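You operate a simulated robot arm through the tools that you are given. There is no shell and no other tool.

You are at the controls of a simulated robot arm. One attempt, no reset.

## Task
Set up part 61 and measure the bracket with the purple dot.
Fine: gauge on, dial on 61, one press of ZERO, then slide it in once. Leave it in, the gauge on and showing its result; the other brackets stay. Set down upright: what you pick out.

Only the result counts: the job must be done as asked and must still hold three seconds after the hand-in. Knocking over, shifting, dropping, spilling or breaking anything else fails it.

## Robot
A 6-joint arm with a two-finger parallel gripper, fixed in place. Base frame: the origin is on the floor under the middle of its stand, x ahead of it, y to its left, z up; the work surface is at about z = 85. Units: cm, rad, N and s.
With the tool pointing down near the work surface it reaches from about 26 to 68 cm from the base axis. Its first joint turns from -1.152 to 1.152 rad. Payload 2.9 kg.
The tool frame sits at the grasp point between the pads (the TCP): z along the fingers, y along the line on which they close. The tips reach 3 cm beyond it. Largest opening 11 cm; finger width 2, thickness 1; the body of the gripper, 4.8 by 11.2 cm, starts 5.5 cm behind the TCP.
Orientation is that of the tool frame in the base frame, as a unit quaternion [x, y, z, w]. With the fingers straight down and closing along the base's y, the tool's x points along the base's -x, its y along +y and its z along -z.

## Interface
- The arm moves only by the tool servo_tool. Its argument "motion" is a list of rows, each a list of 3 entries, a list of its own where there are three numbers: the shift along the tool's x, y, z in cm, then the turn, a rotation vector about the tool's x, y, z in rad, then the gripper command, from -1 (fully open) to 1 (shut), values between in proportion. In form: [[[tx, ty, tz], [wx, wy, wz], hand], ...]. A call has 1 to 20 rows; each row shifts and turns the commanded pose from where the row before left it, along the tool's axes as they then stand. A row lasts 0.2 s, in which the tool goes at most 5 cm and 0.15 rad; a call with a longer step from one row to the next is refused whole, and so is a gripper value outside its range. Where a pose cannot be reached the arm comes as near as it can. A force on the tool above 40 N (or 10 N above the force at the start of the call, whichever is more), or a blocked arm, ends the call early, and 0.2 s more pass. The fingers move at their own pace (about 10.8 cm/s each) and stop on an object; they squeeze with about 41 N. The grip force told is the motor's: it shows also when the fingers shut on nothing. Time passes only in rows, and 0.2 s behind the last, so rows that do not move let the fingers close. The reply holds the time, the measured pose of the TCP, the force on the tool along the base axes, the opening and the grip force, in the units named above and with some noise, with the torque about the TCP (base axes, N m) and any sound that the robot's microphone picked up.
- Cameras (640 x 400 px; columns grow to the right, rows downward): "scene" is fixed at [8.65, 45.61, 139.65]; the picture's right is [-0.61, -0.79, 0.00], its down [-0.52, 0.40, -0.76] and it looks along [0.60, -0.46, -0.65] (base axes); focal length 239 px, centre (320, 200). "wrist" rides on the gripper at [7.2, 1.7, -10.3] in the tool frame; the picture's right is [-0.23, 0.97, 0.00], its down [-0.76, -0.18, -0.62] and it looks along [-0.61, -0.14, 0.78] (tool axes); focal length 222 px, centre (320, 200). There is no depth. A picture from a camera that has moved, and an enlarged one, comes with that camera's place and axes in the base frame and with its lens. The place of the scene camera against the robot may be out by one fixed shift of up to 2.5 cm in any direction.
- grab_frame(camera): a new picture of that camera. It takes no simulated time.
- enlarge(camera, box): a new picture of the part [left, top, right, bottom] of that camera's present view, enlarged. It takes no simulated time.
- close_job(): hands the job in; it is judged then, once.

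Places have to be worked out from the pictures, the camera data and where the tool is seen. Open the gripper and draw the arm clear of the work before you hand the job in, unless the task says otherwise.

The tools are called after "Call:" as name(argument=value, ...) on one line, values as JSON. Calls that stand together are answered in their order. servo_tool: Moves the arm, as the interface text tells. Its arguments: {"type":"object","properties":{"motion":{"type":"array"}},"required":["motion"]} The other tools are called the same way: grab_frame (camera) takes a picture; enlarge (camera, box) takes an enlarged picture of a part of a camera's view; close_job () hands the job in.

At the start:

```text
time_s: 0.0
tool_pos: [34.27, 14.4, 121.17]
tool_rot: [0.0, 1.0, 0.0, 0.0]
wrist_force: [-0.6, 0.1, -0.3]
wrist_torque: [-0.02, 0.01, -0.03]
finger_gap: 11.03
gripper_force: 0.0
```

scene: 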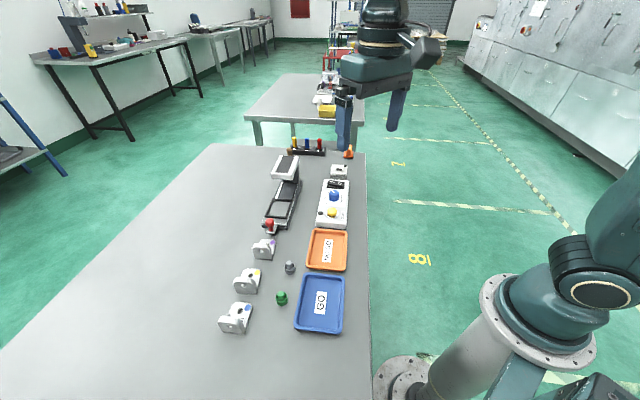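
wrist: 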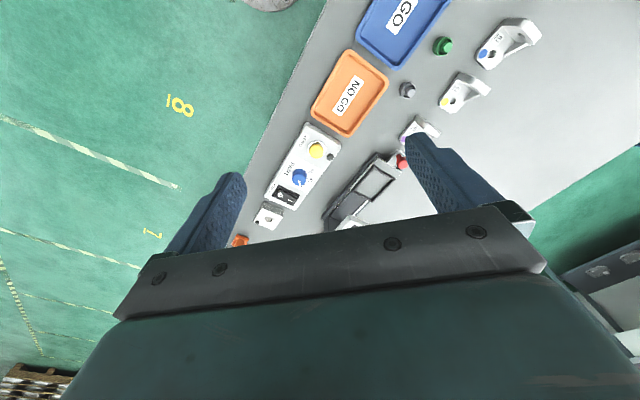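

I start by looking closely at the gauge area, the dial and the brackets in both cameras.

Call:
enlarge(camera="scene", box=[200, 130, 380, 245])

Call:
enlarge(camera="scene", box=[200, 220, 380, 345])

Call:
enlarge(camera="wrist", box=[220, 100, 440, 250])

Call:
enlarge(camera="wrist", box=[340, 0, 560, 150])

```text
3.48 times, centred on (290, 188) of scene
camera zoom: at [8.65, 45.61, 139.65], right [-0.61, -0.79, 0.0], down [-0.52, 0.4, -0.76], along [0.6, -0.46, -0.65], focal length 832 px, centre (424, 244)
```

zoom: 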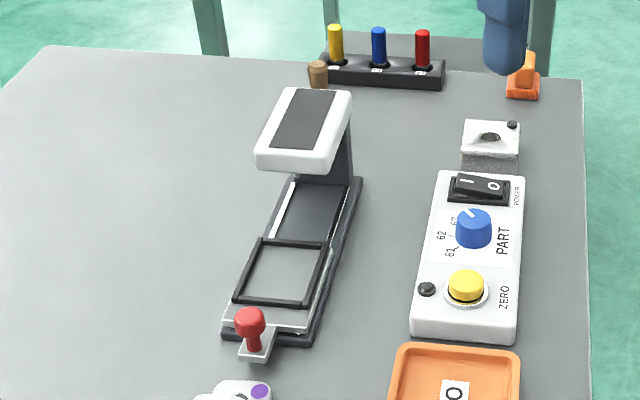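

```text
3.20 times, centred on (290, 282) of scene
camera zoom: at [8.65, 45.61, 139.65], right [-0.61, -0.79, 0.0], down [-0.52, 0.4, -0.76], along [0.6, -0.46, -0.65], focal length 765 px, centre (416, -64)
```

zoom: 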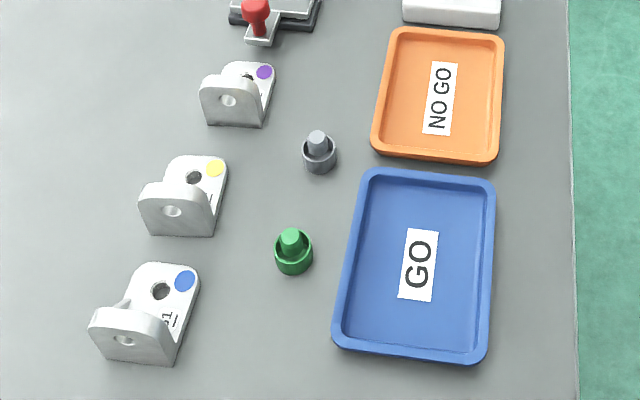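

```text
2.67 times, centred on (330, 175) of wrist
camera zoom: at [27.16, 15.97, 131.52], right [0.23, 0.97, 0.0], down [0.76, -0.18, 0.62], along [0.61, -0.14, -0.78], focal length 592 px, centre (293, 267)
```

zoom: 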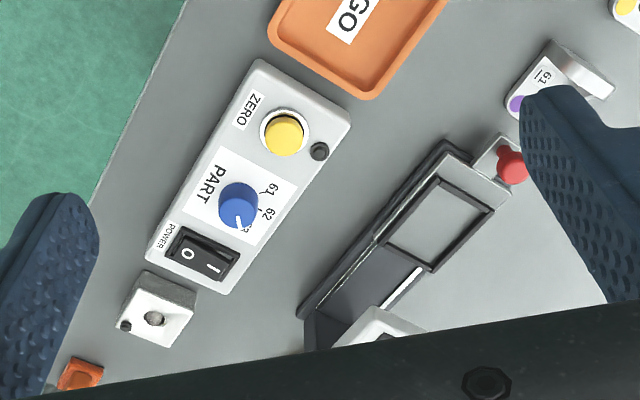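

```text
2.67 times, centred on (450, 75) of wrist
camera zoom: at [27.16, 15.97, 131.52], right [0.23, 0.97, 0.0], down [0.76, -0.18, 0.62], along [0.61, -0.14, -0.78], focal length 592 px, centre (-27, 533)
```

zoom: 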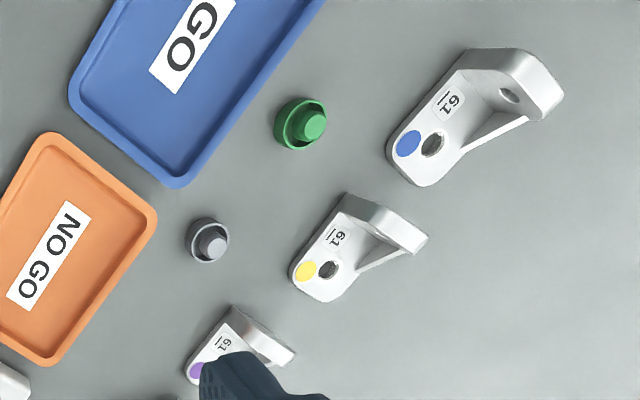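

The bracket with the purple dot is the one closest to the gauge, at about (50, 29). The table axes run about 45° to the base. I turn the tool 45° to line it up with the table and move to a closer viewpoint over the console.

Call:
servo_tool(motion=[[[0, 0, 0], [0, 0, 0.1309], -1], [[0, 0, 0], [0, 0, 0.1309], -1], [[0, 0, 0], [0, 0, 0.1309], -1], [[0, 0, 0], [0, 0, 0.1309], -1], [[0, 0, 0], [0, 0, 0.1309], -1], [[0, 0, 0], [0, 0, 0.1309], -1], [[-0.38, 2.05, 2.63], [0, 0, 0], -1], [[-0.38, 2.05, 2.63], [0, 0, 0], -1], [[-0.38, 2.05, 2.63], [0, 0, 0], -1], [[-0.38, 2.05, 2.63], [0, 0, 0], -1], [[-0.38, 2.05, 2.63], [0, 0, 0], -1], [[0, 0, 0], [0, 0, 0], -1]])

Call:
grab_frame(camera="wrist")

Call:
grab_frame(camera="scene")

```text
time_s: 2.6
tool_pos: [42.88, 20.2, 108.14]
tool_rot: [0.384, 0.923, 0.0, 0.0]
wrist_force: [-1.1, 0.3, -0.3]
wrist_torque: [0.02, -0.01, 0.01]
finger_gap: 11.02
gripper_force: 0.0
```

```text
taken
camera wrist: at [39.03, 26.42, 118.5], right [0.85, 0.53, 0.0], down [0.41, -0.66, 0.62], along [0.33, -0.53, -0.78], focal length 222 px, centre (320, 200)
```

wrist: 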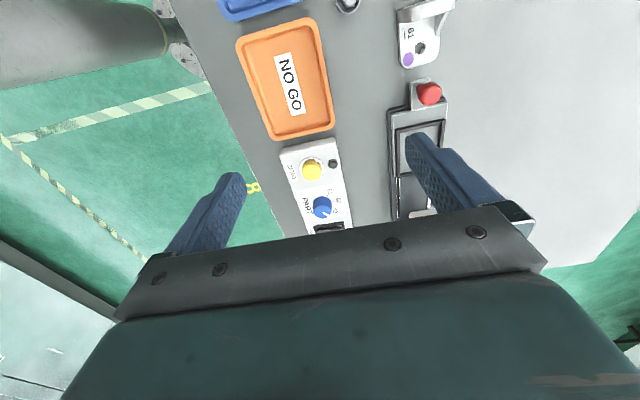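

```text
taken
```

scene: 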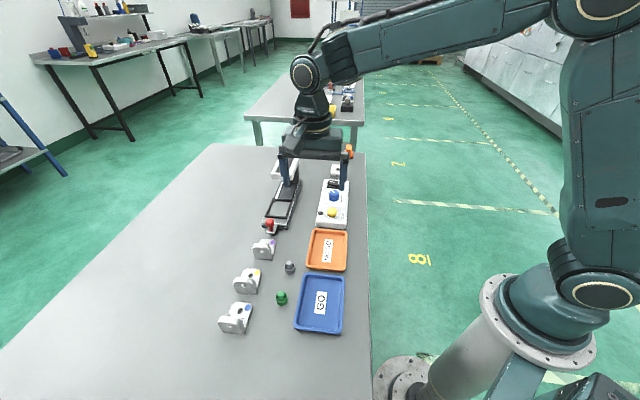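

The tool is now aligned near 45° at (42.9, 20.2, 108.1). I enlarge the console and the slide to read the dial and get exact places.

Call:
enlarge(camera="wrist", box=[260, 130, 388, 240])

Call:
enlarge(camera="wrist", box=[350, 0, 478, 110])

Call:
enlarge(camera="wrist", box=[360, 80, 488, 225])

```text
3.64 times, centred on (324, 185) of wrist
camera zoom: at [39.03, 26.42, 118.5], right [0.85, 0.53, 0.0], down [0.41, -0.66, 0.62], along [0.33, -0.53, -0.78], focal length 808 px, centre (306, 254)
```

zoom: 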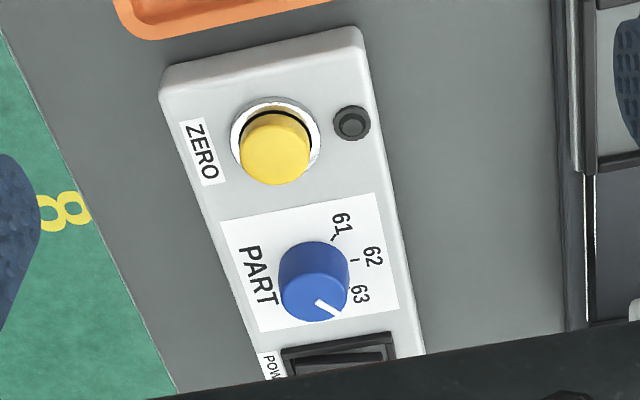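

```text
3.64 times, centred on (414, 55) of wrist
camera zoom: at [39.03, 26.42, 118.5], right [0.85, 0.53, 0.0], down [0.41, -0.66, 0.62], along [0.33, -0.53, -0.78], focal length 808 px, centre (-22, 727)
```

zoom: 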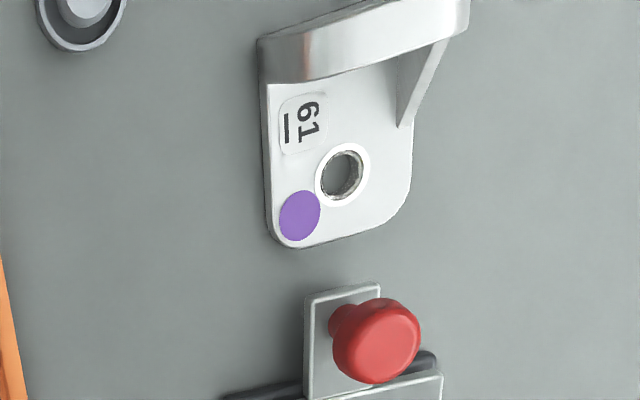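

```text
2.76 times, centred on (424, 152) of wrist
camera zoom: at [39.03, 26.42, 118.5], right [0.85, 0.53, 0.0], down [0.41, -0.66, 0.62], along [0.33, -0.53, -0.78], focal length 613 px, centre (33, 331)
```

zoom: 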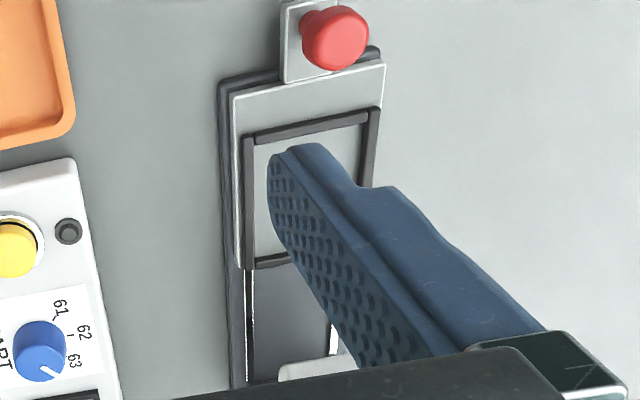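

The dial is around (52.5, 5.2), with its top at about z = 90, and it points at 63. I move further along the table axis to see the power switch and the gauge head.

Call:
servo_tool(motion=[[[-3.41, -0.89, 0], [0, 0, 0], -1], [[-3.41, -0.89, 0], [0, 0, 0], -1], [[-3.41, -0.89, 0], [0, 0, 0], -1], [[-3.41, -0.89, 0], [0, 0, 0], -1], [[0, 0, 0], [0, 0, 0], -1]])

Call:
grab_frame(camera="wrist")

Call:
enlarge(camera="wrist", box=[240, 80, 400, 230])

Call:
enlarge(camera="scene", box=[250, 130, 370, 245])

```text
time_s: 3.8
tool_pos: [49.91, 8.07, 107.67]
tool_rot: [0.383, 0.924, 0.0, 0.0]
wrist_force: [0.5, -0.3, 0.0]
wrist_torque: [0.0, -0.01, 0.02]
finger_gap: 11.02
gripper_force: 0.1
```

```text
taken
camera wrist: at [46.07, 14.29, 117.97], right [0.85, 0.53, 0.0], down [0.41, -0.66, 0.62], along [0.33, -0.53, -0.78], focal length 222 px, centre (320, 200)
```

wrist: 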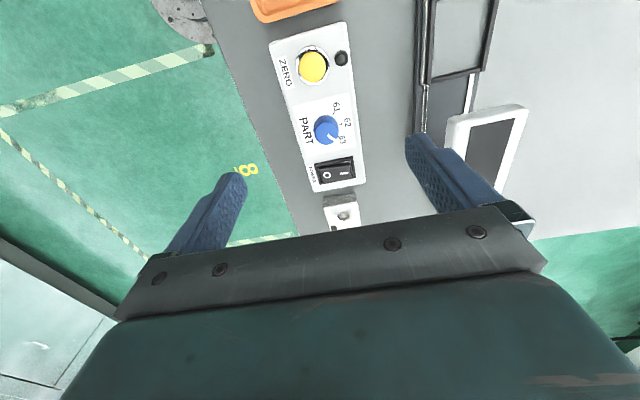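

```text
2.67 times, centred on (320, 155) of wrist
camera zoom: at [46.07, 14.29, 117.97], right [0.85, 0.53, 0.0], down [0.41, -0.66, 0.62], along [0.33, -0.53, -0.78], focal length 592 px, centre (320, 320)
```

zoom: 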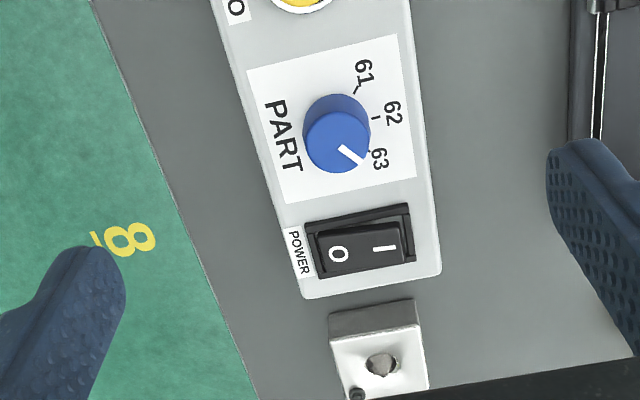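

```text
3.48 times, centred on (310, 188) of scene
camera zoom: at [8.65, 45.61, 139.65], right [-0.61, -0.79, 0.0], down [-0.52, 0.4, -0.76], along [0.6, -0.46, -0.65], focal length 832 px, centre (355, 244)
```

zoom: 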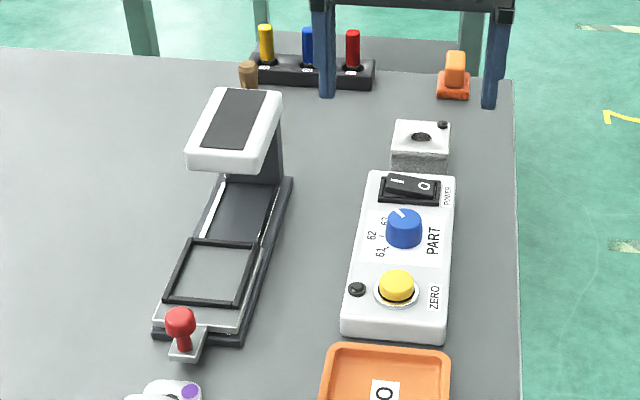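

The switch is OFF, with the rocker's I end toward the slide at about (58.5, 1.3). The panel is at z ≈ 88, and the gauge head is more than 10 cm to the side. I close the fingers and go above the I end.

Call:
servo_tool(motion=[[[-2.72, 0.32, 2.4], [0, 0, 0], 1], [[-2.72, 0.32, 2.4], [0, 0, 0], 1], [[-2.72, 0.32, 2.4], [0, 0, 0], 1], [[-2.72, 0.32, 2.4], [0, 0, 0], 1], [[0, 0, 0], [0, 0, 0], 1], [[0, 0, 0], [0, 0, 0], 1]])

Call:
grab_frame(camera="wrist")

Call:
enlarge(camera="scene", box=[280, 130, 380, 225])

```text
time_s: 5.2
tool_pos: [58.44, 1.5, 98.55]
tool_rot: [0.383, 0.924, 0.0, 0.0]
wrist_force: [1.1, -0.3, -0.2]
wrist_torque: [0.0, -0.05, -0.02]
finger_gap: 0.01
gripper_force: 37.4
```

```text
taken
camera wrist: at [54.5, 7.67, 108.72], right [0.85, 0.53, 0.0], down [0.41, -0.66, 0.62], along [0.33, -0.53, -0.78], focal length 222 px, centre (320, 200)
```

wrist: 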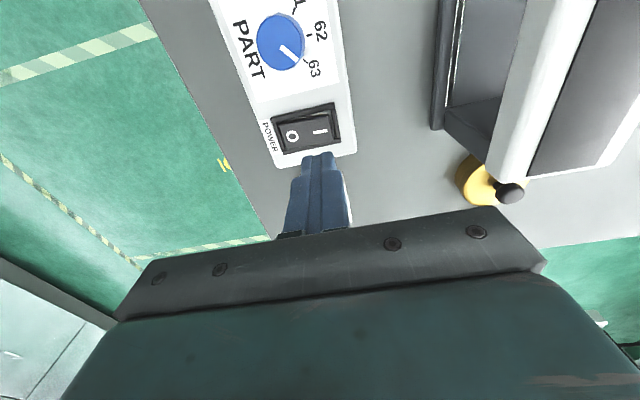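

```text
4.21 times, centred on (330, 178) of scene
camera zoom: at [8.65, 45.61, 139.65], right [-0.61, -0.79, 0.0], down [-0.52, 0.4, -0.76], along [0.6, -0.46, -0.65], focal length 1006 px, centre (278, 295)
```

zoom: 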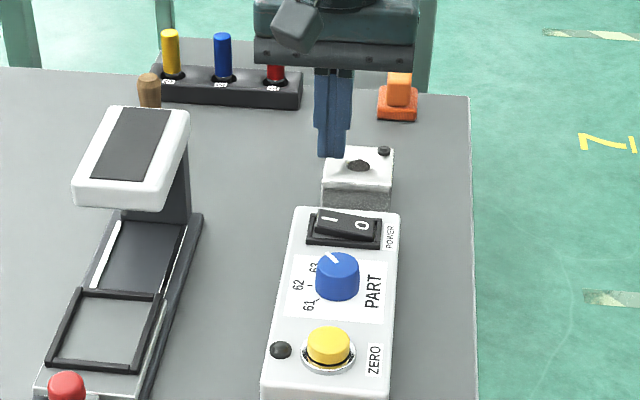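

The closed tips are right above the "I" mark. I descend, quickly at first and then in small steps, until the rocker tips over.

Call:
servo_tool(motion=[[[0, 0.15, 2.2], [0, 0, 0], 1], [[0, 0, 2.2], [0, 0, 0], 1], [[0, 0, 0.4], [0, 0, 0], 1], [[0, 0, 0.4], [0, 0, 0], 1], [[0, 0, 0.4], [0, 0, 0], 1], [[0, 0, 0.3], [0, 0, 0], 1], [[0, 0, 0.3], [0, 0, 0], 1]])

Call:
enlarge(camera="wrist", box=[230, 60, 420, 190])

Call:
enlarge(camera="scene", box=[250, 130, 370, 225])

```text
time_s: 6.8
tool_pos: [58.68, 1.52, 92.16]
tool_rot: [0.383, 0.924, 0.0, 0.001]
wrist_force: [-0.8, 0.3, 0.5]
wrist_torque: [0.02, -0.02, 0.0]
finger_gap: 0.0
gripper_force: 37.5
```

```text
3.08 times, centred on (325, 125) of wrist
camera zoom: at [54.81, 7.63, 102.47], right [0.85, 0.53, 0.0], down [0.41, -0.66, 0.62], along [0.33, -0.53, -0.78], focal length 684 px, centre (305, 431)
```

zoom: 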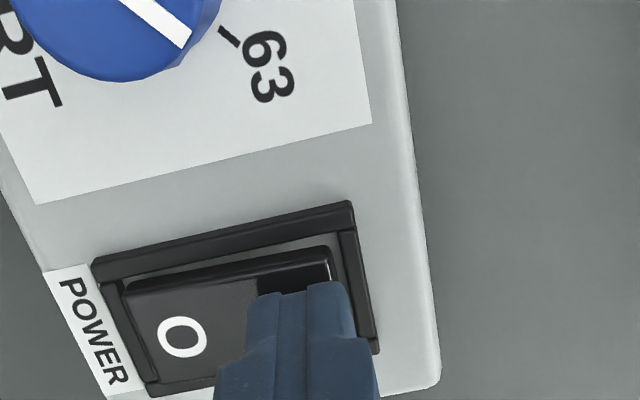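

```text
4.21 times, centred on (310, 178) of scene
camera zoom: at [8.65, 45.61, 139.65], right [-0.61, -0.79, 0.0], down [-0.52, 0.4, -0.76], along [0.6, -0.46, -0.65], focal length 1006 px, centre (362, 295)
```

zoom: 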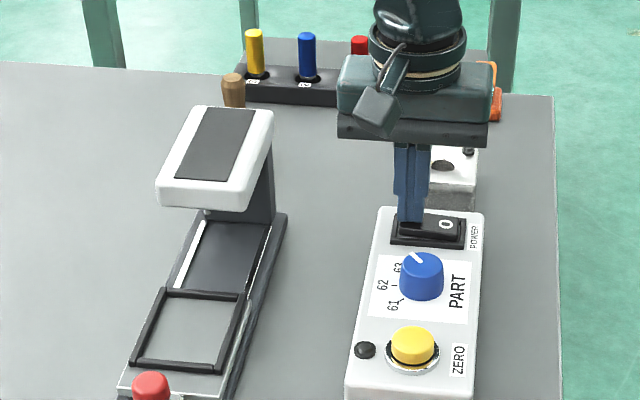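

Tips are at about z = 89.2 with no contact force yet. I keep pressing down in small steps.

Call:
servo_tool(motion=[[[0, 0, 0.2], [0, 0, 0], 1], [[0, 0, 0.2], [0, 0, 0], 1], [[0, 0, 0.2], [0, 0, 0], 1], [[0, 0, 0.2], [0, 0, 0], 1]])

Call:
enlarge(camera="wrist", box=[230, 60, 420, 190])

```text
time_s: 7.9
tool_pos: [58.86, 1.53, 91.91]
tool_rot: [0.383, 0.924, 0.0, 0.0]
wrist_force: [-4.2, 1.1, 7.4]
wrist_torque: [-0.05, 0.16, -0.03]
finger_gap: 0.0
gripper_force: 37.2
stopped in row 4: the force on the tool passed its limit at 42 N (the readings are from after the stop); the commanded pose is now the measured one
```

```text
3.08 times, centred on (325, 125) of wrist
camera zoom: at [54.91, 7.65, 102.22], right [0.85, 0.53, 0.0], down [0.41, -0.66, 0.62], along [0.33, -0.53, -0.78], focal length 684 px, centre (305, 431)
```

zoom: 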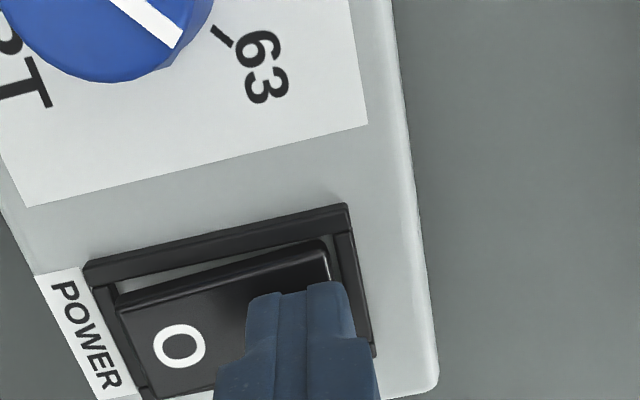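

The force reached 42 N. I lift off and check whether the rocker tipped and the display lit up.

Call:
servo_tool(motion=[[[0, 0, -2], [0, 0, 0], 1], [[2, 0, -4], [0, 0, 0], 1], [[3, 0, -3], [0, 0, 0], 1], [[0, 0, 0], [0, 0, 0], 1]])

Call:
grab_frame(camera="wrist")

Call:
enlarge(camera="scene", box=[250, 130, 370, 225])

```text
time_s: 8.9
tool_pos: [55.3, 5.01, 100.86]
tool_rot: [0.383, 0.924, 0.0, 0.0]
wrist_force: [-1.0, 0.0, 0.0]
wrist_torque: [-0.03, 0.04, -0.01]
finger_gap: 0.0
gripper_force: 37.8
```

```text
taken
camera wrist: at [51.38, 11.24, 111.2], right [0.85, 0.53, 0.0], down [0.41, -0.66, 0.62], along [0.33, -0.53, -0.78], focal length 222 px, centre (320, 200)
```

wrist: 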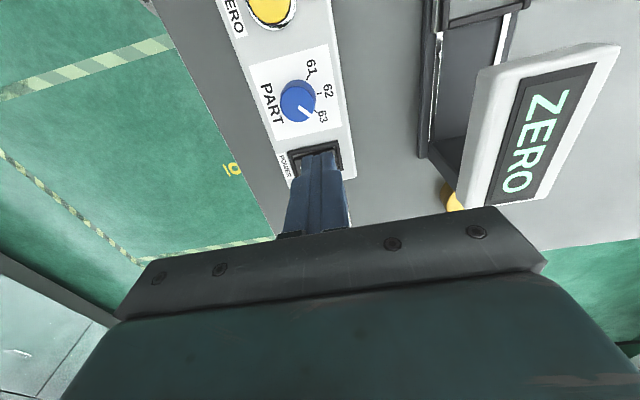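

```text
4.21 times, centred on (310, 178) of scene
camera zoom: at [8.65, 45.61, 139.65], right [-0.61, -0.79, 0.0], down [-0.52, 0.4, -0.76], along [0.6, -0.46, -0.65], focal length 1006 px, centre (362, 295)
```

zoom: 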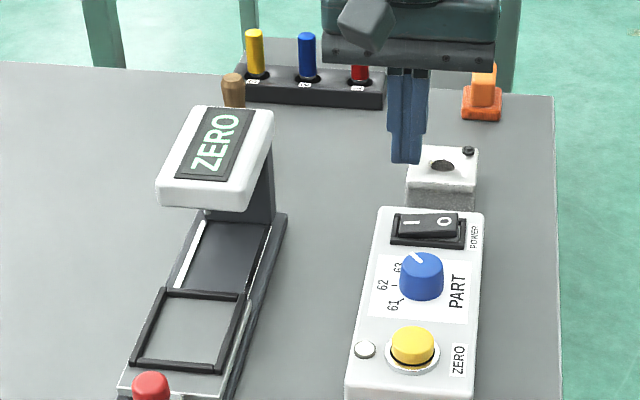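

The gauge is on and its display asks for ZERO. Next is the dial: I open the fingers part way, centre over the knob at (52.7, 5.25), and turn the tool to 90° so that I can turn back about 104° counterclockwise.

Call:
servo_tool(motion=[[[1.0, -0.83, 0], [0, 0, 0.1309], -0.1], [[0.9, -0.95, 0], [0, 0, 0.1309], -0.1], [[0, 0, 0], [0, 0, 0.1309], -0.1], [[0, 0, 0], [0, 0, 0.1309], -0.1], [[0, 0, 0], [0, 0, 0.1309], -0.1], [[0, 0, 0], [0, 0, 0.1309], -0.1], [[0, 0, 0], [0, 0, 0], -0.1], [[0, 0, 0], [0, 0, 0], -0.1]])

Call:
grab_frame(camera="wrist")

```text
time_s: 10.7
tool_pos: [52.63, 5.32, 101.0]
tool_rot: [0.707, 0.707, 0.001, 0.0]
wrist_force: [-0.1, -0.5, 0.1]
wrist_torque: [-0.01, -0.01, 0.02]
finger_gap: 6.06
gripper_force: 0.0
```

```text
taken
camera wrist: at [54.4, 12.4, 111.25], right [0.97, -0.23, 0.0], down [-0.18, -0.76, 0.62], along [-0.14, -0.61, -0.78], focal length 222 px, centre (320, 200)
```

wrist: 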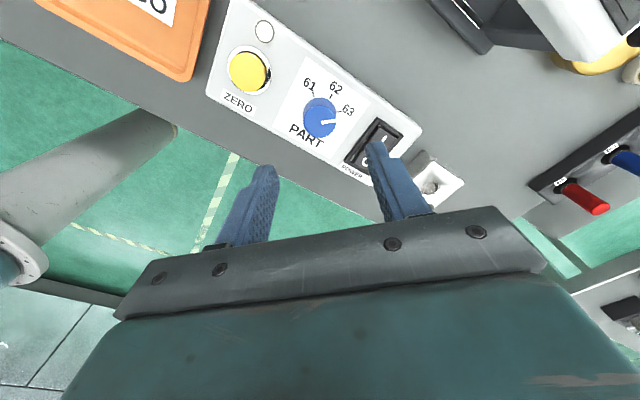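

The knob sits at (320, 120) in the picture, exactly where a centred grasp should put it. I descend to a TCP height of about 91.5 with the fingers beside the knob.

Call:
servo_tool(motion=[[[0, 0, 2.5], [0, 0, 0], -0.1], [[0, 0, 2.5], [0, 0, 0], -0.1], [[0, 0, 2.5], [0, 0, 0], -0.1], [[0, 0, 1], [0, 0, 0], -0.1], [[0, 0, 0.8], [0, 0, 0], -0.1], [[0, 0, 0], [0, 0, 0], -0.1]])

Call:
enlarge(camera="wrist", box=[220, 90, 420, 220])

Call:
enlarge(camera="scene", box=[280, 140, 380, 235])

```text
time_s: 12.1
tool_pos: [52.53, 5.26, 91.49]
tool_rot: [0.707, 0.707, 0.0, 0.001]
wrist_force: [-0.5, 0.1, -0.3]
wrist_torque: [0.01, -0.01, -0.01]
finger_gap: 6.06
gripper_force: 0.0
```

```text
3.08 times, centred on (320, 155) of wrist
camera zoom: at [54.31, 12.37, 101.71], right [0.97, -0.23, 0.0], down [-0.18, -0.76, 0.62], along [-0.14, -0.61, -0.78], focal length 684 px, centre (320, 338)
```

zoom: 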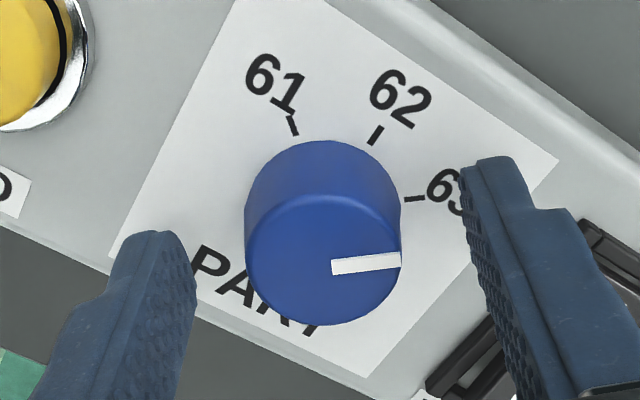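

```text
4.21 times, centred on (330, 188) of scene
camera zoom: at [8.65, 45.61, 139.65], right [-0.61, -0.79, 0.0], down [-0.52, 0.4, -0.76], along [0.6, -0.46, -0.65], focal length 1006 px, centre (278, 253)
```

zoom: 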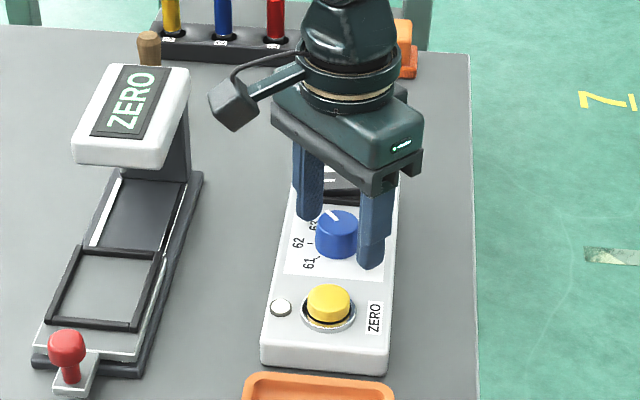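

Reading the ticks, the knob centre is at (52.68, 5.28), the pointer is near −5° (63), and the 61 tick is at about 95°. So I need 100° counterclockwise. I grip the knob first and check.

Call:
servo_tool(motion=[[[0, 0.13, 0], [0, 0, 0], -0.1], [[0, 0, 0], [0, 0, 0], 0.4], [[0, 0, 0], [0, 0, 0], 1], [[0, 0, 0], [0, 0, 0], 1], [[0, 0, 0], [0, 0, 0], 1]])

Call:
enlarge(camera="wrist", box=[220, 90, 420, 220])

```text
time_s: 13.3
tool_pos: [52.62, 5.3, 91.52]
tool_rot: [0.707, 0.707, 0.0, 0.0]
wrist_force: [-9.1, -0.3, 2.3]
wrist_torque: [-0.15, 0.34, 0.05]
finger_gap: 3.26
gripper_force: 45.1
```

```text
3.08 times, centred on (320, 155) of wrist
camera zoom: at [54.42, 12.44, 101.78], right [0.97, -0.23, 0.0], down [-0.18, -0.76, 0.62], along [-0.14, -0.61, -0.78], focal length 684 px, centre (320, 338)
```

zoom: 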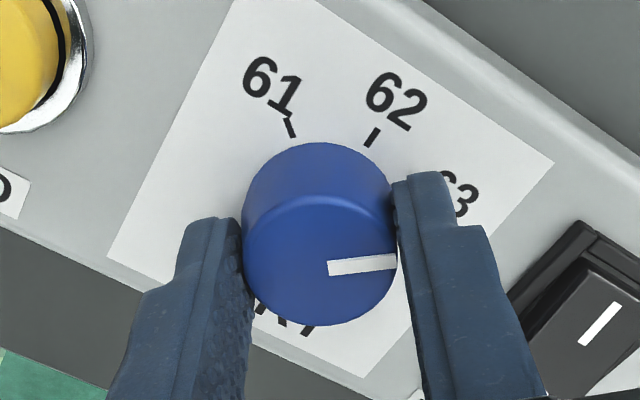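

The knob is gripped (gap 3.26). I turn it counterclockwise 100° in steps, which is a negative turn about the tool's z.

Call:
servo_tool(motion=[[[0, -0.05, 0], [0, 0, -0.125], 1], [[0, 0, 0], [0, 0, -0.125], 1], [[0, 0, 0], [0, 0, -0.125], 1], [[0, 0, 0], [0, 0, -0.125], 1], [[0, 0, 0], [0, 0, -0.125], 1], [[0, 0, 0], [0, 0, -0.125], 1], [[0, 0, 0], [0, 0, -0.125], 1], [[0, 0, 0], [0, 0, -0.125], 1], [[0, 0, 0], [0, 0, -0.125], 1], [[0, 0, 0], [0, 0, -0.125], 1], [[0, 0, 0], [0, 0, -0.125], 1], [[0, 0, 0], [0, 0, -0.125], 1], [[0, 0, 0], [0, 0, -0.125], 1], [[0, 0, 0], [0, 0, -0.12], 1], [[0, 0, 0], [0, 0, 0], 1]])

Call:
enlarge(camera="wrist", box=[220, 90, 420, 220])

Call:
enlarge(camera="scene", box=[250, 140, 370, 235])

```text
time_s: 16.5
tool_pos: [52.69, 5.2, 91.52]
tool_rot: [-0.088, 0.996, 0.0, 0.0]
wrist_force: [-13.2, 12.0, -5.5]
wrist_torque: [0.16, 1.0, 0.03]
finger_gap: 3.22
gripper_force: 45.1
```

```text
3.08 times, centred on (320, 155) of wrist
camera zoom: at [45.3, 5.57, 101.8], right [0.05, 1.0, 0.0], down [0.78, -0.04, 0.62], along [0.62, -0.03, -0.78], focal length 684 px, centre (320, 338)
```

zoom: 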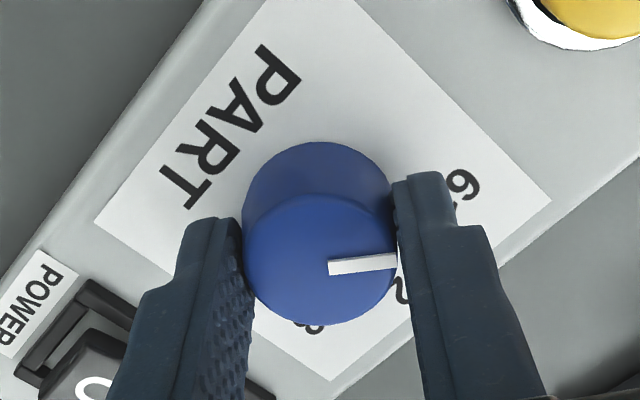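

```text
4.21 times, centred on (310, 188) of scene
camera zoom: at [8.63, 45.64, 139.64], right [-0.61, -0.79, 0.0], down [-0.51, 0.4, -0.76], along [0.6, -0.46, -0.65], focal length 1006 px, centre (362, 253)
```

zoom: 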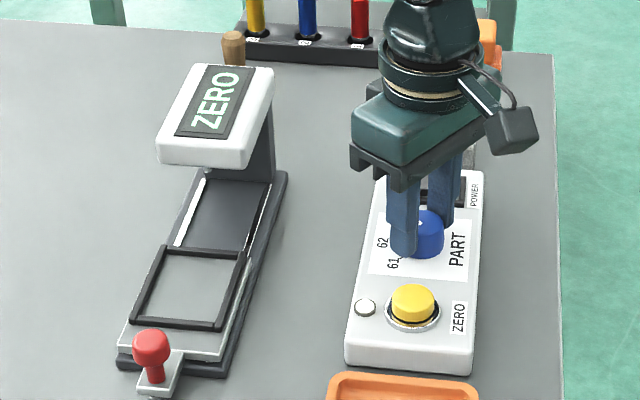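

The knob followed the tool through the full 100°. I release, rise a little, and check the pointer against the 61 tick.

Call:
servo_tool(motion=[[[0, 0, 0], [0, 0, 0], -0.1], [[0, 0, 0], [0, 0, 0], -0.1], [[0, 0, 0], [0, 0, 0], -0.1], [[0, 0, -2], [0, 0, 0], -0.1], [[0, 0, -3], [0, 0, 0], -0.1], [[0, 0, -3], [0, 0, 0], -0.1], [[0, 0, 0], [0, 0, 0], -0.1]])

Call:
enlarge(camera="wrist", box=[220, 60, 420, 190])

Call:
enlarge(camera="scene", box=[250, 140, 370, 235])

```text
time_s: 18.1
tool_pos: [52.89, 5.17, 99.58]
tool_rot: [-0.087, 0.996, 0.0, 0.001]
wrist_force: [0.0, 0.2, 0.8]
wrist_torque: [0.01, 0.01, 0.03]
finger_gap: 6.05
gripper_force: 0.1
```

```text
3.08 times, centred on (320, 125) of wrist
camera zoom: at [45.44, 5.42, 109.91], right [0.06, 1.0, 0.0], down [0.78, -0.04, 0.62], along [0.62, -0.03, -0.78], focal length 684 px, centre (320, 431)
```

zoom: 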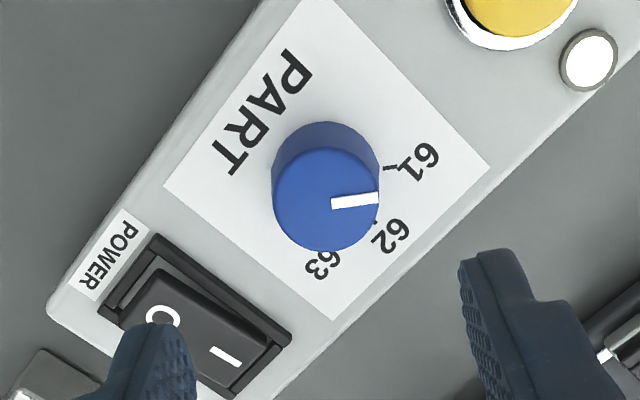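

```text
4.21 times, centred on (310, 188) of scene
camera zoom: at [8.65, 45.61, 139.65], right [-0.61, -0.79, 0.0], down [-0.52, 0.4, -0.76], along [0.6, -0.46, -0.65], focal length 1006 px, centre (362, 253)
```

zoom: 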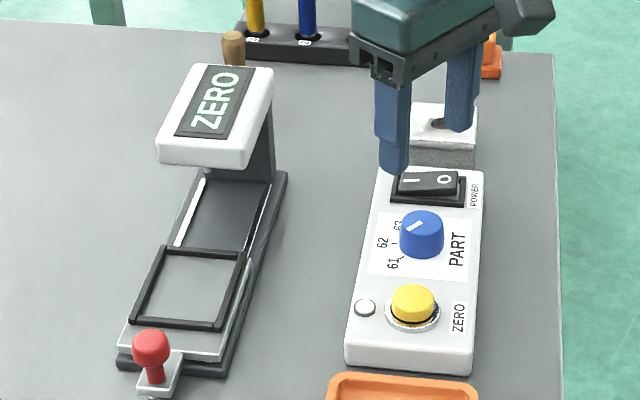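

The pointer looks close to the 61 tick. I zoom in further to check the angle.

Call:
enlarge(camera="wrist", box=[295, 90, 375, 145])

Call:
enlarge(camera="scene", box=[300, 170, 360, 215])

```text
7.27 times, centred on (335, 118) of wrist
camera zoom: at [45.44, 5.42, 109.91], right [0.06, 1.0, 0.0], down [0.78, -0.04, 0.62], along [0.62, -0.03, -0.78], focal length 1615 px, centre (211, 800)
```

zoom: 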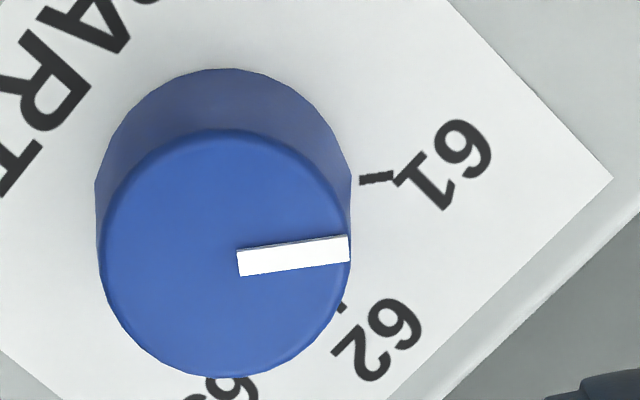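

```text
8.89 times, centred on (330, 192) of scene
camera zoom: at [8.65, 45.61, 139.65], right [-0.61, -0.79, 0.0], down [-0.52, 0.4, -0.76], along [0.6, -0.46, -0.65], focal length 2125 px, centre (231, 267)
```

zoom: 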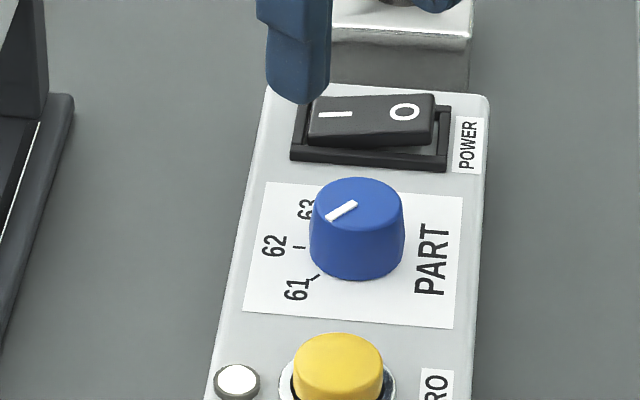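

The pointer lines up with the 61 tick to within a degree or two. Next is the ZERO button at about (47.3, 10.7, 89.3): I close the fingers, move over it and turn back to 45°.

Call:
servo_tool(motion=[[[2.27, 3.21, 0], [0, 0, 0], 1], [[2.27, 3.21, 0], [0, 0, 0], 1], [[0, 0, 0], [0, 0, 0.1371], 1], [[0, 0, 0], [0, 0, 0.1371], 1], [[0, 0, 0], [0, 0, 0.1371], 1], [[0, 0, 0], [0, 0, 0.1371], 1], [[0, 0, 0], [0, 0, 0.1371], 1], [[0, 0, 0], [0, 0, 0.1371], 1], [[0, 0, 0], [0, 0, 0.1371], 1], [[0, 0, 0], [0, 0, 0], 1]])

Call:
grab_frame(camera="wrist")

```text
time_s: 20.3
tool_pos: [47.23, 10.72, 99.48]
tool_rot: [0.384, 0.923, 0.0, 0.0]
wrist_force: [0.1, -0.2, -0.6]
wrist_torque: [0.0, -0.01, 0.0]
finger_gap: 0.01
gripper_force: 37.9
```

```text
taken
camera wrist: at [43.29, 16.92, 109.85], right [0.85, 0.53, 0.0], down [0.41, -0.67, 0.62], along [0.33, -0.53, -0.78], focal length 222 px, centre (320, 200)
```

wrist: 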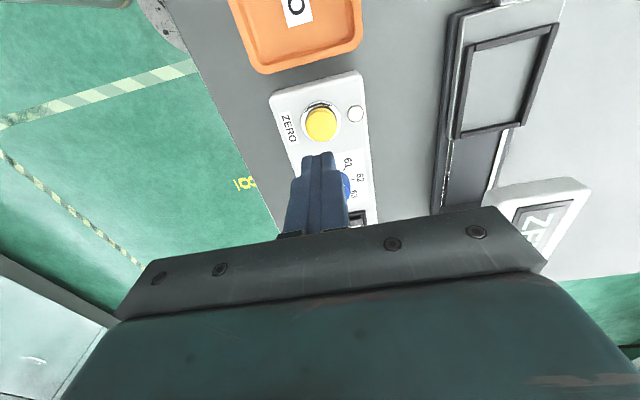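

The button is centred right under the tips. I descend to just above it, then press slowly and lift straight off in the same call.

Call:
servo_tool(motion=[[[0, 0, 2.5], [0, 0, 0], 1], [[0, 0, 2.3], [0, 0, 0], 1], [[0, 0, 1.4], [0, 0, 0], 1], [[0, 0, 0.4], [0, 0, 0], 1], [[0, 0, 0], [0, 0, 0], 1]])

Call:
enlarge(camera="scene", box=[250, 140, 370, 245])

Call:
enlarge(camera="wrist", box=[230, 60, 420, 190])

```text
time_s: 21.5
tool_pos: [47.41, 10.76, 92.83]
tool_rot: [0.383, 0.924, 0.0, -0.001]
wrist_force: [-0.2, -0.4, -0.7]
wrist_torque: [0.0, 0.03, -0.02]
finger_gap: 0.0
gripper_force: 37.4
```

```text
3.81 times, centred on (310, 192) of scene
camera zoom: at [8.65, 45.61, 139.65], right [-0.61, -0.79, 0.0], down [-0.52, 0.4, -0.76], along [0.6, -0.46, -0.65], focal length 911 px, centre (358, 229)
```

zoom: 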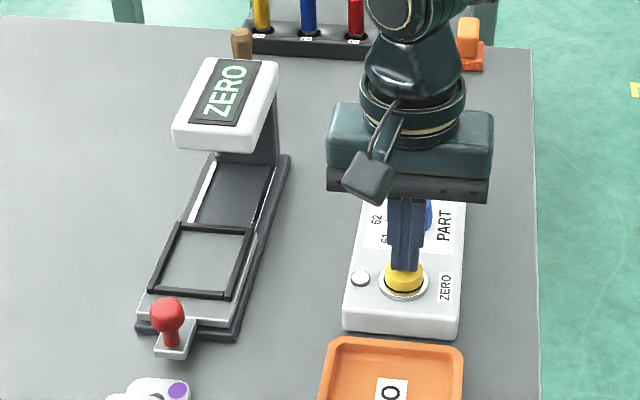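

```text
3.08 times, centred on (325, 125) of wrist
camera zoom: at [43.33, 16.91, 103.15], right [0.85, 0.53, 0.0], down [0.41, -0.66, 0.62], along [0.33, -0.53, -0.78], focal length 684 px, centre (305, 431)
```

zoom: 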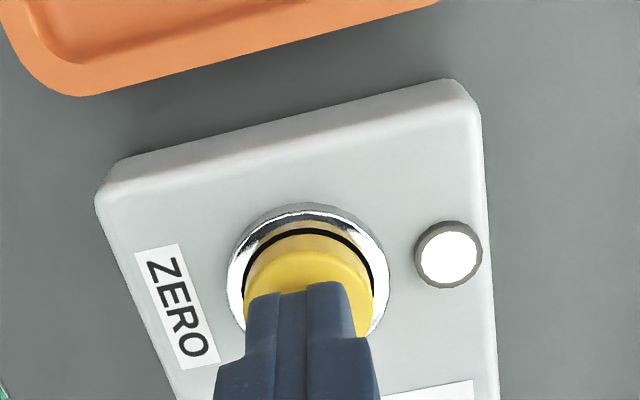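

The tips are just above the button. I press down slowly now.

Call:
servo_tool(motion=[[[0, 0, 0.2], [0, 0, 0], 1], [[0, 0, 0.2], [0, 0, 0], 1], [[0, 0, 0.2], [0, 0, 0], 1], [[0, 0, 0.2], [0, 0, 0], 1]])

Call:
enlarge(camera="scene", box=[250, 140, 370, 245])

```text
time_s: 22.5
tool_pos: [47.27, 10.85, 92.02]
tool_rot: [0.383, 0.924, 0.0, 0.001]
wrist_force: [0.6, -0.3, 2.5]
wrist_torque: [-0.03, -0.02, 0.01]
finger_gap: 0.02
gripper_force: 38.1
heard: click
```

```text
3.81 times, centred on (310, 192) of scene
camera zoom: at [8.65, 45.61, 139.65], right [-0.61, -0.79, 0.0], down [-0.52, 0.4, -0.76], along [0.6, -0.46, -0.65], focal length 911 px, centre (358, 229)
```

zoom: 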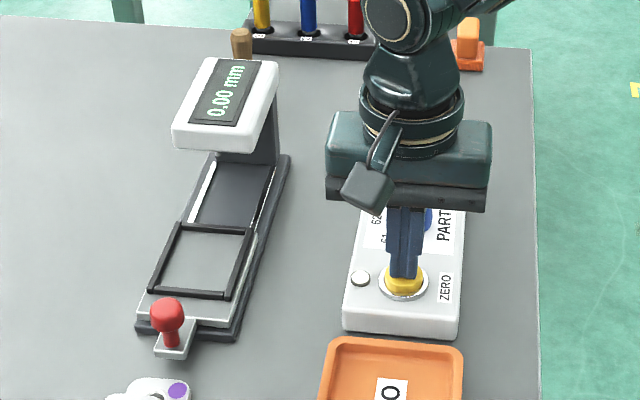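

I heard a click and the display reads 0.00 mm, so ZERO has been pressed once. I lift straight up off the button and then move over toward the purple bracket for a look.

Call:
servo_tool(motion=[[[0, 0, -1.5], [0, 0, 0], 1], [[0, 0, -4], [0, 0, 0], 1], [[0, 0, -4.5], [0, 0, 0], 1], [[0, 3, -3], [0, 0, 0], 0], [[2, 4.5, 0], [0, 0, 0], -1], [[3, 4, 0], [0, 0, 0], -1], [[3, 2, 0], [0, 0, 0], -1], [[3, 2, 0], [0, 0, 0], -1], [[0, 0, 0], [0, 0, 0], -1]])

Call:
grab_frame(camera="wrist")

Call:
grab_frame(camera="scene")

```text
time_s: 24.5
tool_pos: [50.62, 29.65, 105.09]
tool_rot: [0.384, 0.923, -0.001, 0.001]
wrist_force: [0.3, -0.1, -0.7]
wrist_torque: [0.01, 0.0, 0.0]
finger_gap: 10.99
gripper_force: 0.1
```

```text
taken
camera wrist: at [46.77, 35.9, 115.22], right [0.85, 0.53, 0.0], down [0.41, -0.66, 0.62], along [0.33, -0.53, -0.78], focal length 222 px, centre (320, 200)
```

wrist: 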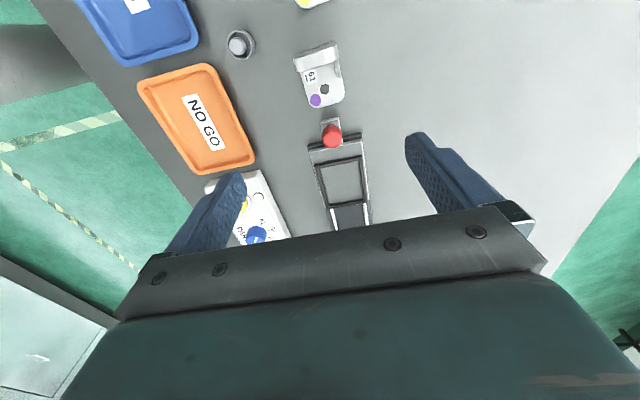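

```text
taken
```

scene: 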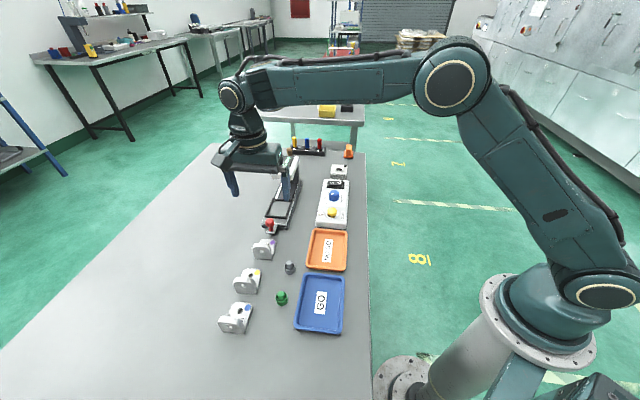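

From here both the purple bracket and the nest are visible. I enlarge both.

Call:
enlarge(camera="wrist", box=[270, 30, 370, 130])

Call:
enlarge(camera="wrist", box=[290, 110, 400, 235])

Call:
enlarge(camera="scene", box=[220, 140, 340, 270])

```text
4.00 times, centred on (320, 80) of wrist
camera zoom: at [46.77, 35.9, 115.22], right [0.85, 0.53, 0.0], down [0.41, -0.66, 0.62], along [0.33, -0.53, -0.78], focal length 888 px, centre (320, 680)
```

zoom: 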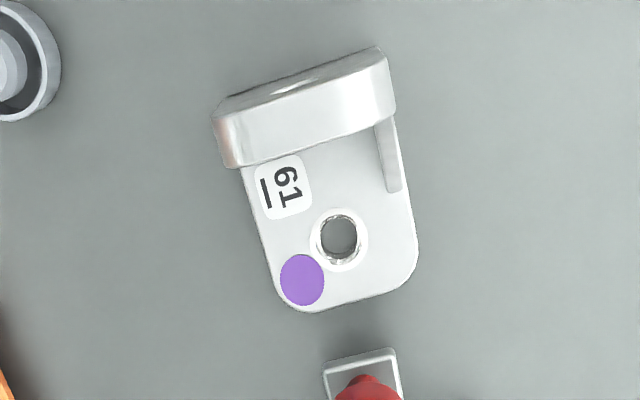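

```text
3.20 times, centred on (345, 172) of wrist
camera zoom: at [46.77, 35.9, 115.22], right [0.85, 0.53, 0.0], down [0.41, -0.66, 0.62], along [0.33, -0.53, -0.78], focal length 711 px, centre (240, 288)
```

zoom: 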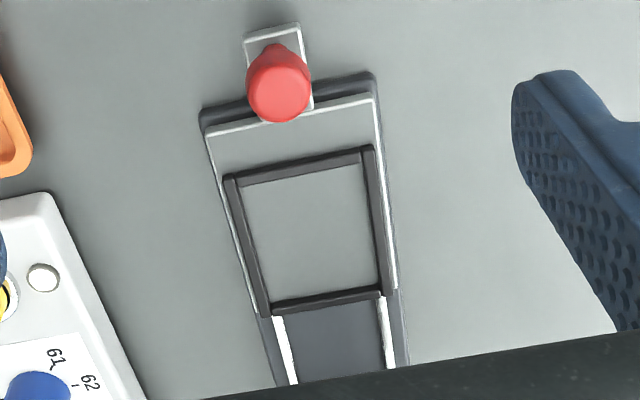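

```text
3.08 times, centred on (280, 205) of scene
camera zoom: at [8.65, 45.61, 139.65], right [-0.61, -0.79, 0.0], down [-0.52, 0.4, -0.76], along [0.6, -0.46, -0.65], focal length 736 px, centre (443, 185)
```

zoom: 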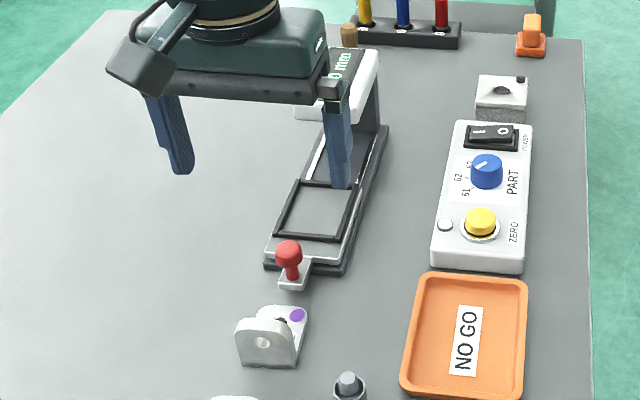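

I need the flange's thickness and height for a safe grip, so I zoom in more on the bracket from both cameras.

Call:
enlarge(camera="scene", box=[240, 225, 290, 270])

Call:
enlarge(camera="wrist", box=[285, 35, 355, 85])

Call:
enlarge(camera="scene", box=[210, 290, 270, 345])

```text
8.89 times, centred on (265, 248) of scene
camera zoom: at [8.65, 45.61, 139.65], right [-0.61, -0.79, 0.0], down [-0.52, 0.4, -0.76], along [0.6, -0.46, -0.65], focal length 2125 px, centre (809, -222)
```

zoom: 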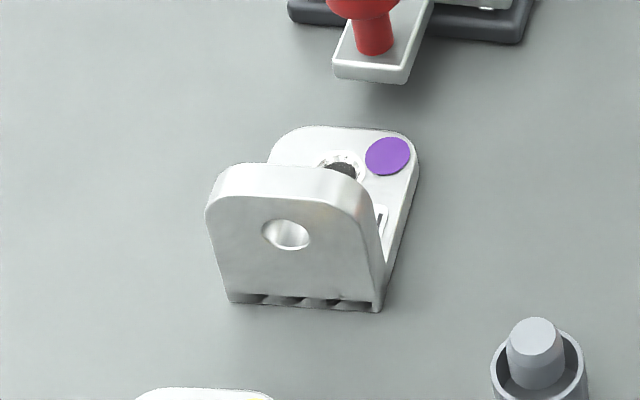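

```text
8.00 times, centred on (320, 60) of wrist
camera zoom: at [46.77, 35.9, 115.22], right [0.85, 0.53, 0.0], down [0.41, -0.66, 0.62], along [0.33, -0.53, -0.78], focal length 1777 px, centre (320, 1320)
```

zoom: 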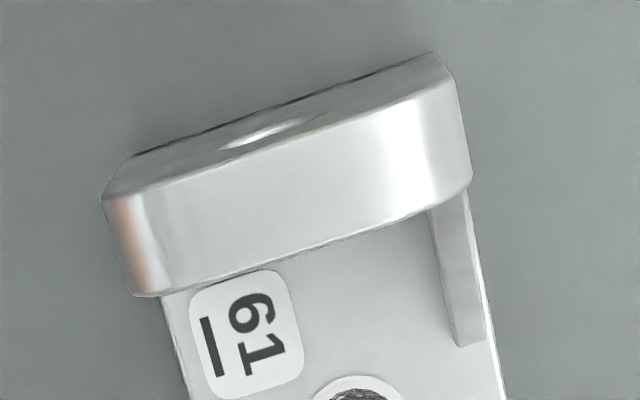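

```text
7.27 times, centred on (240, 318) of scene
camera zoom: at [8.65, 45.61, 139.65], right [-0.61, -0.79, 0.0], down [-0.52, 0.4, -0.76], along [0.6, -0.46, -0.65], focal length 1738 px, centre (902, -654)
```

zoom: 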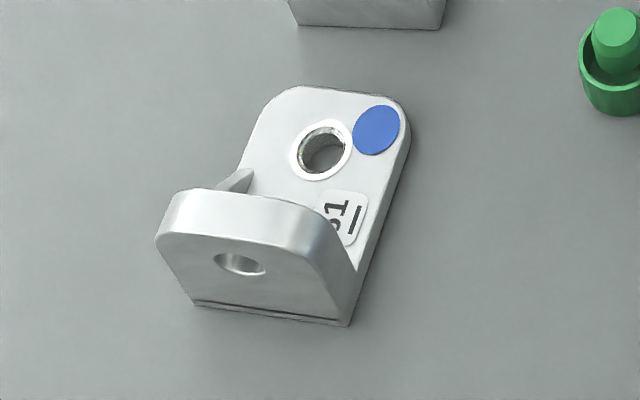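

The bracket has a flange about 4.4 cm wide, 1.15 cm thick and 4.5 cm high, centred near (48.0, 33.4). Its plate points toward the nest, whose inside measures about 5.3 × 7.1 cm and is centred on the same axis. I turn the tool to −45° so the fingers can pinch the flange's thickness, and hover above it.

Call:
servo_tool(motion=[[[4.5, 0.78, 0], [0, 0, 0], -0.2], [[0, 0, 0], [0, 0, -0.1428], -0.2], [[0, 0, 0], [0, 0, -0.1428], -0.2], [[0, 0, 0], [0, 0, -0.1428], -0.2], [[0, 0, 0], [0, 0, -0.1428], -0.2], [[0, 0, 0], [0, 0, -0.1428], -0.2], [[0, 0, 0], [0, 0, -0.1428], -0.2], [[0, 0, 0], [0, 0, -0.1428], -0.2], [[0, 0, 0], [0, 0, -0.1428], -0.2], [[0, 0, 0], [0, 0, -0.1428], -0.2], [[0, 0, 0], [0, 0, -0.1428], -0.2], [[0, 0, 0], [0, 0, -0.1428], -0.2], [[0, 0, 3], [0, 0, 0], -0.2], [[0, 0, 0], [0, 0, 0], -0.2]])

Call:
grab_frame(camera="wrist")

Call:
grab_frame(camera="scene")

```text
time_s: 27.5
tool_pos: [47.83, 33.27, 102.22]
tool_rot: [-0.382, 0.924, 0.0, 0.001]
wrist_force: [0.8, 0.6, 0.1]
wrist_torque: [-0.02, 0.02, -0.02]
finger_gap: 6.61
gripper_force: 0.0
```

```text
taken
camera wrist: at [41.44, 29.1, 112.51], right [-0.53, 0.85, 0.0], down [0.66, 0.41, 0.62], along [0.53, 0.33, -0.78], focal length 222 px, centre (320, 200)
```

wrist: 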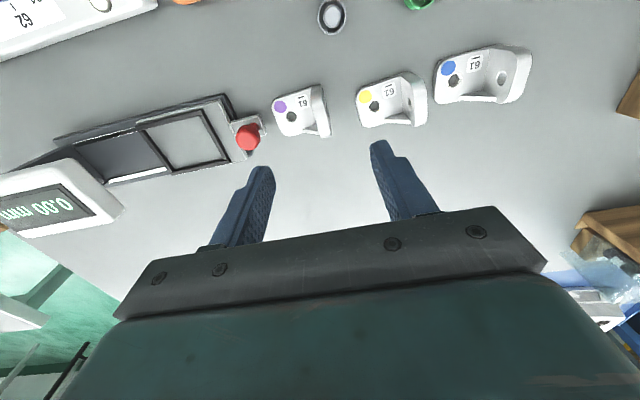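

```text
taken
```

scene: 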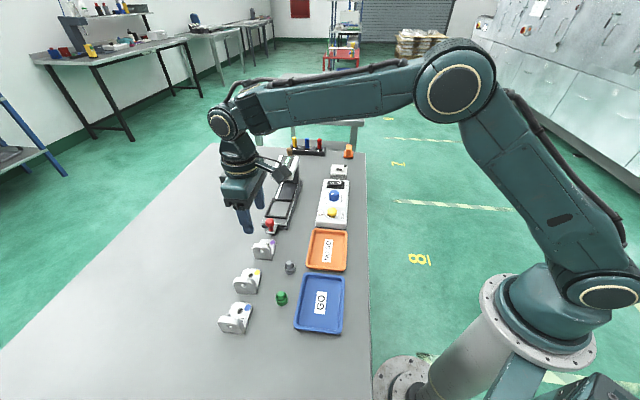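

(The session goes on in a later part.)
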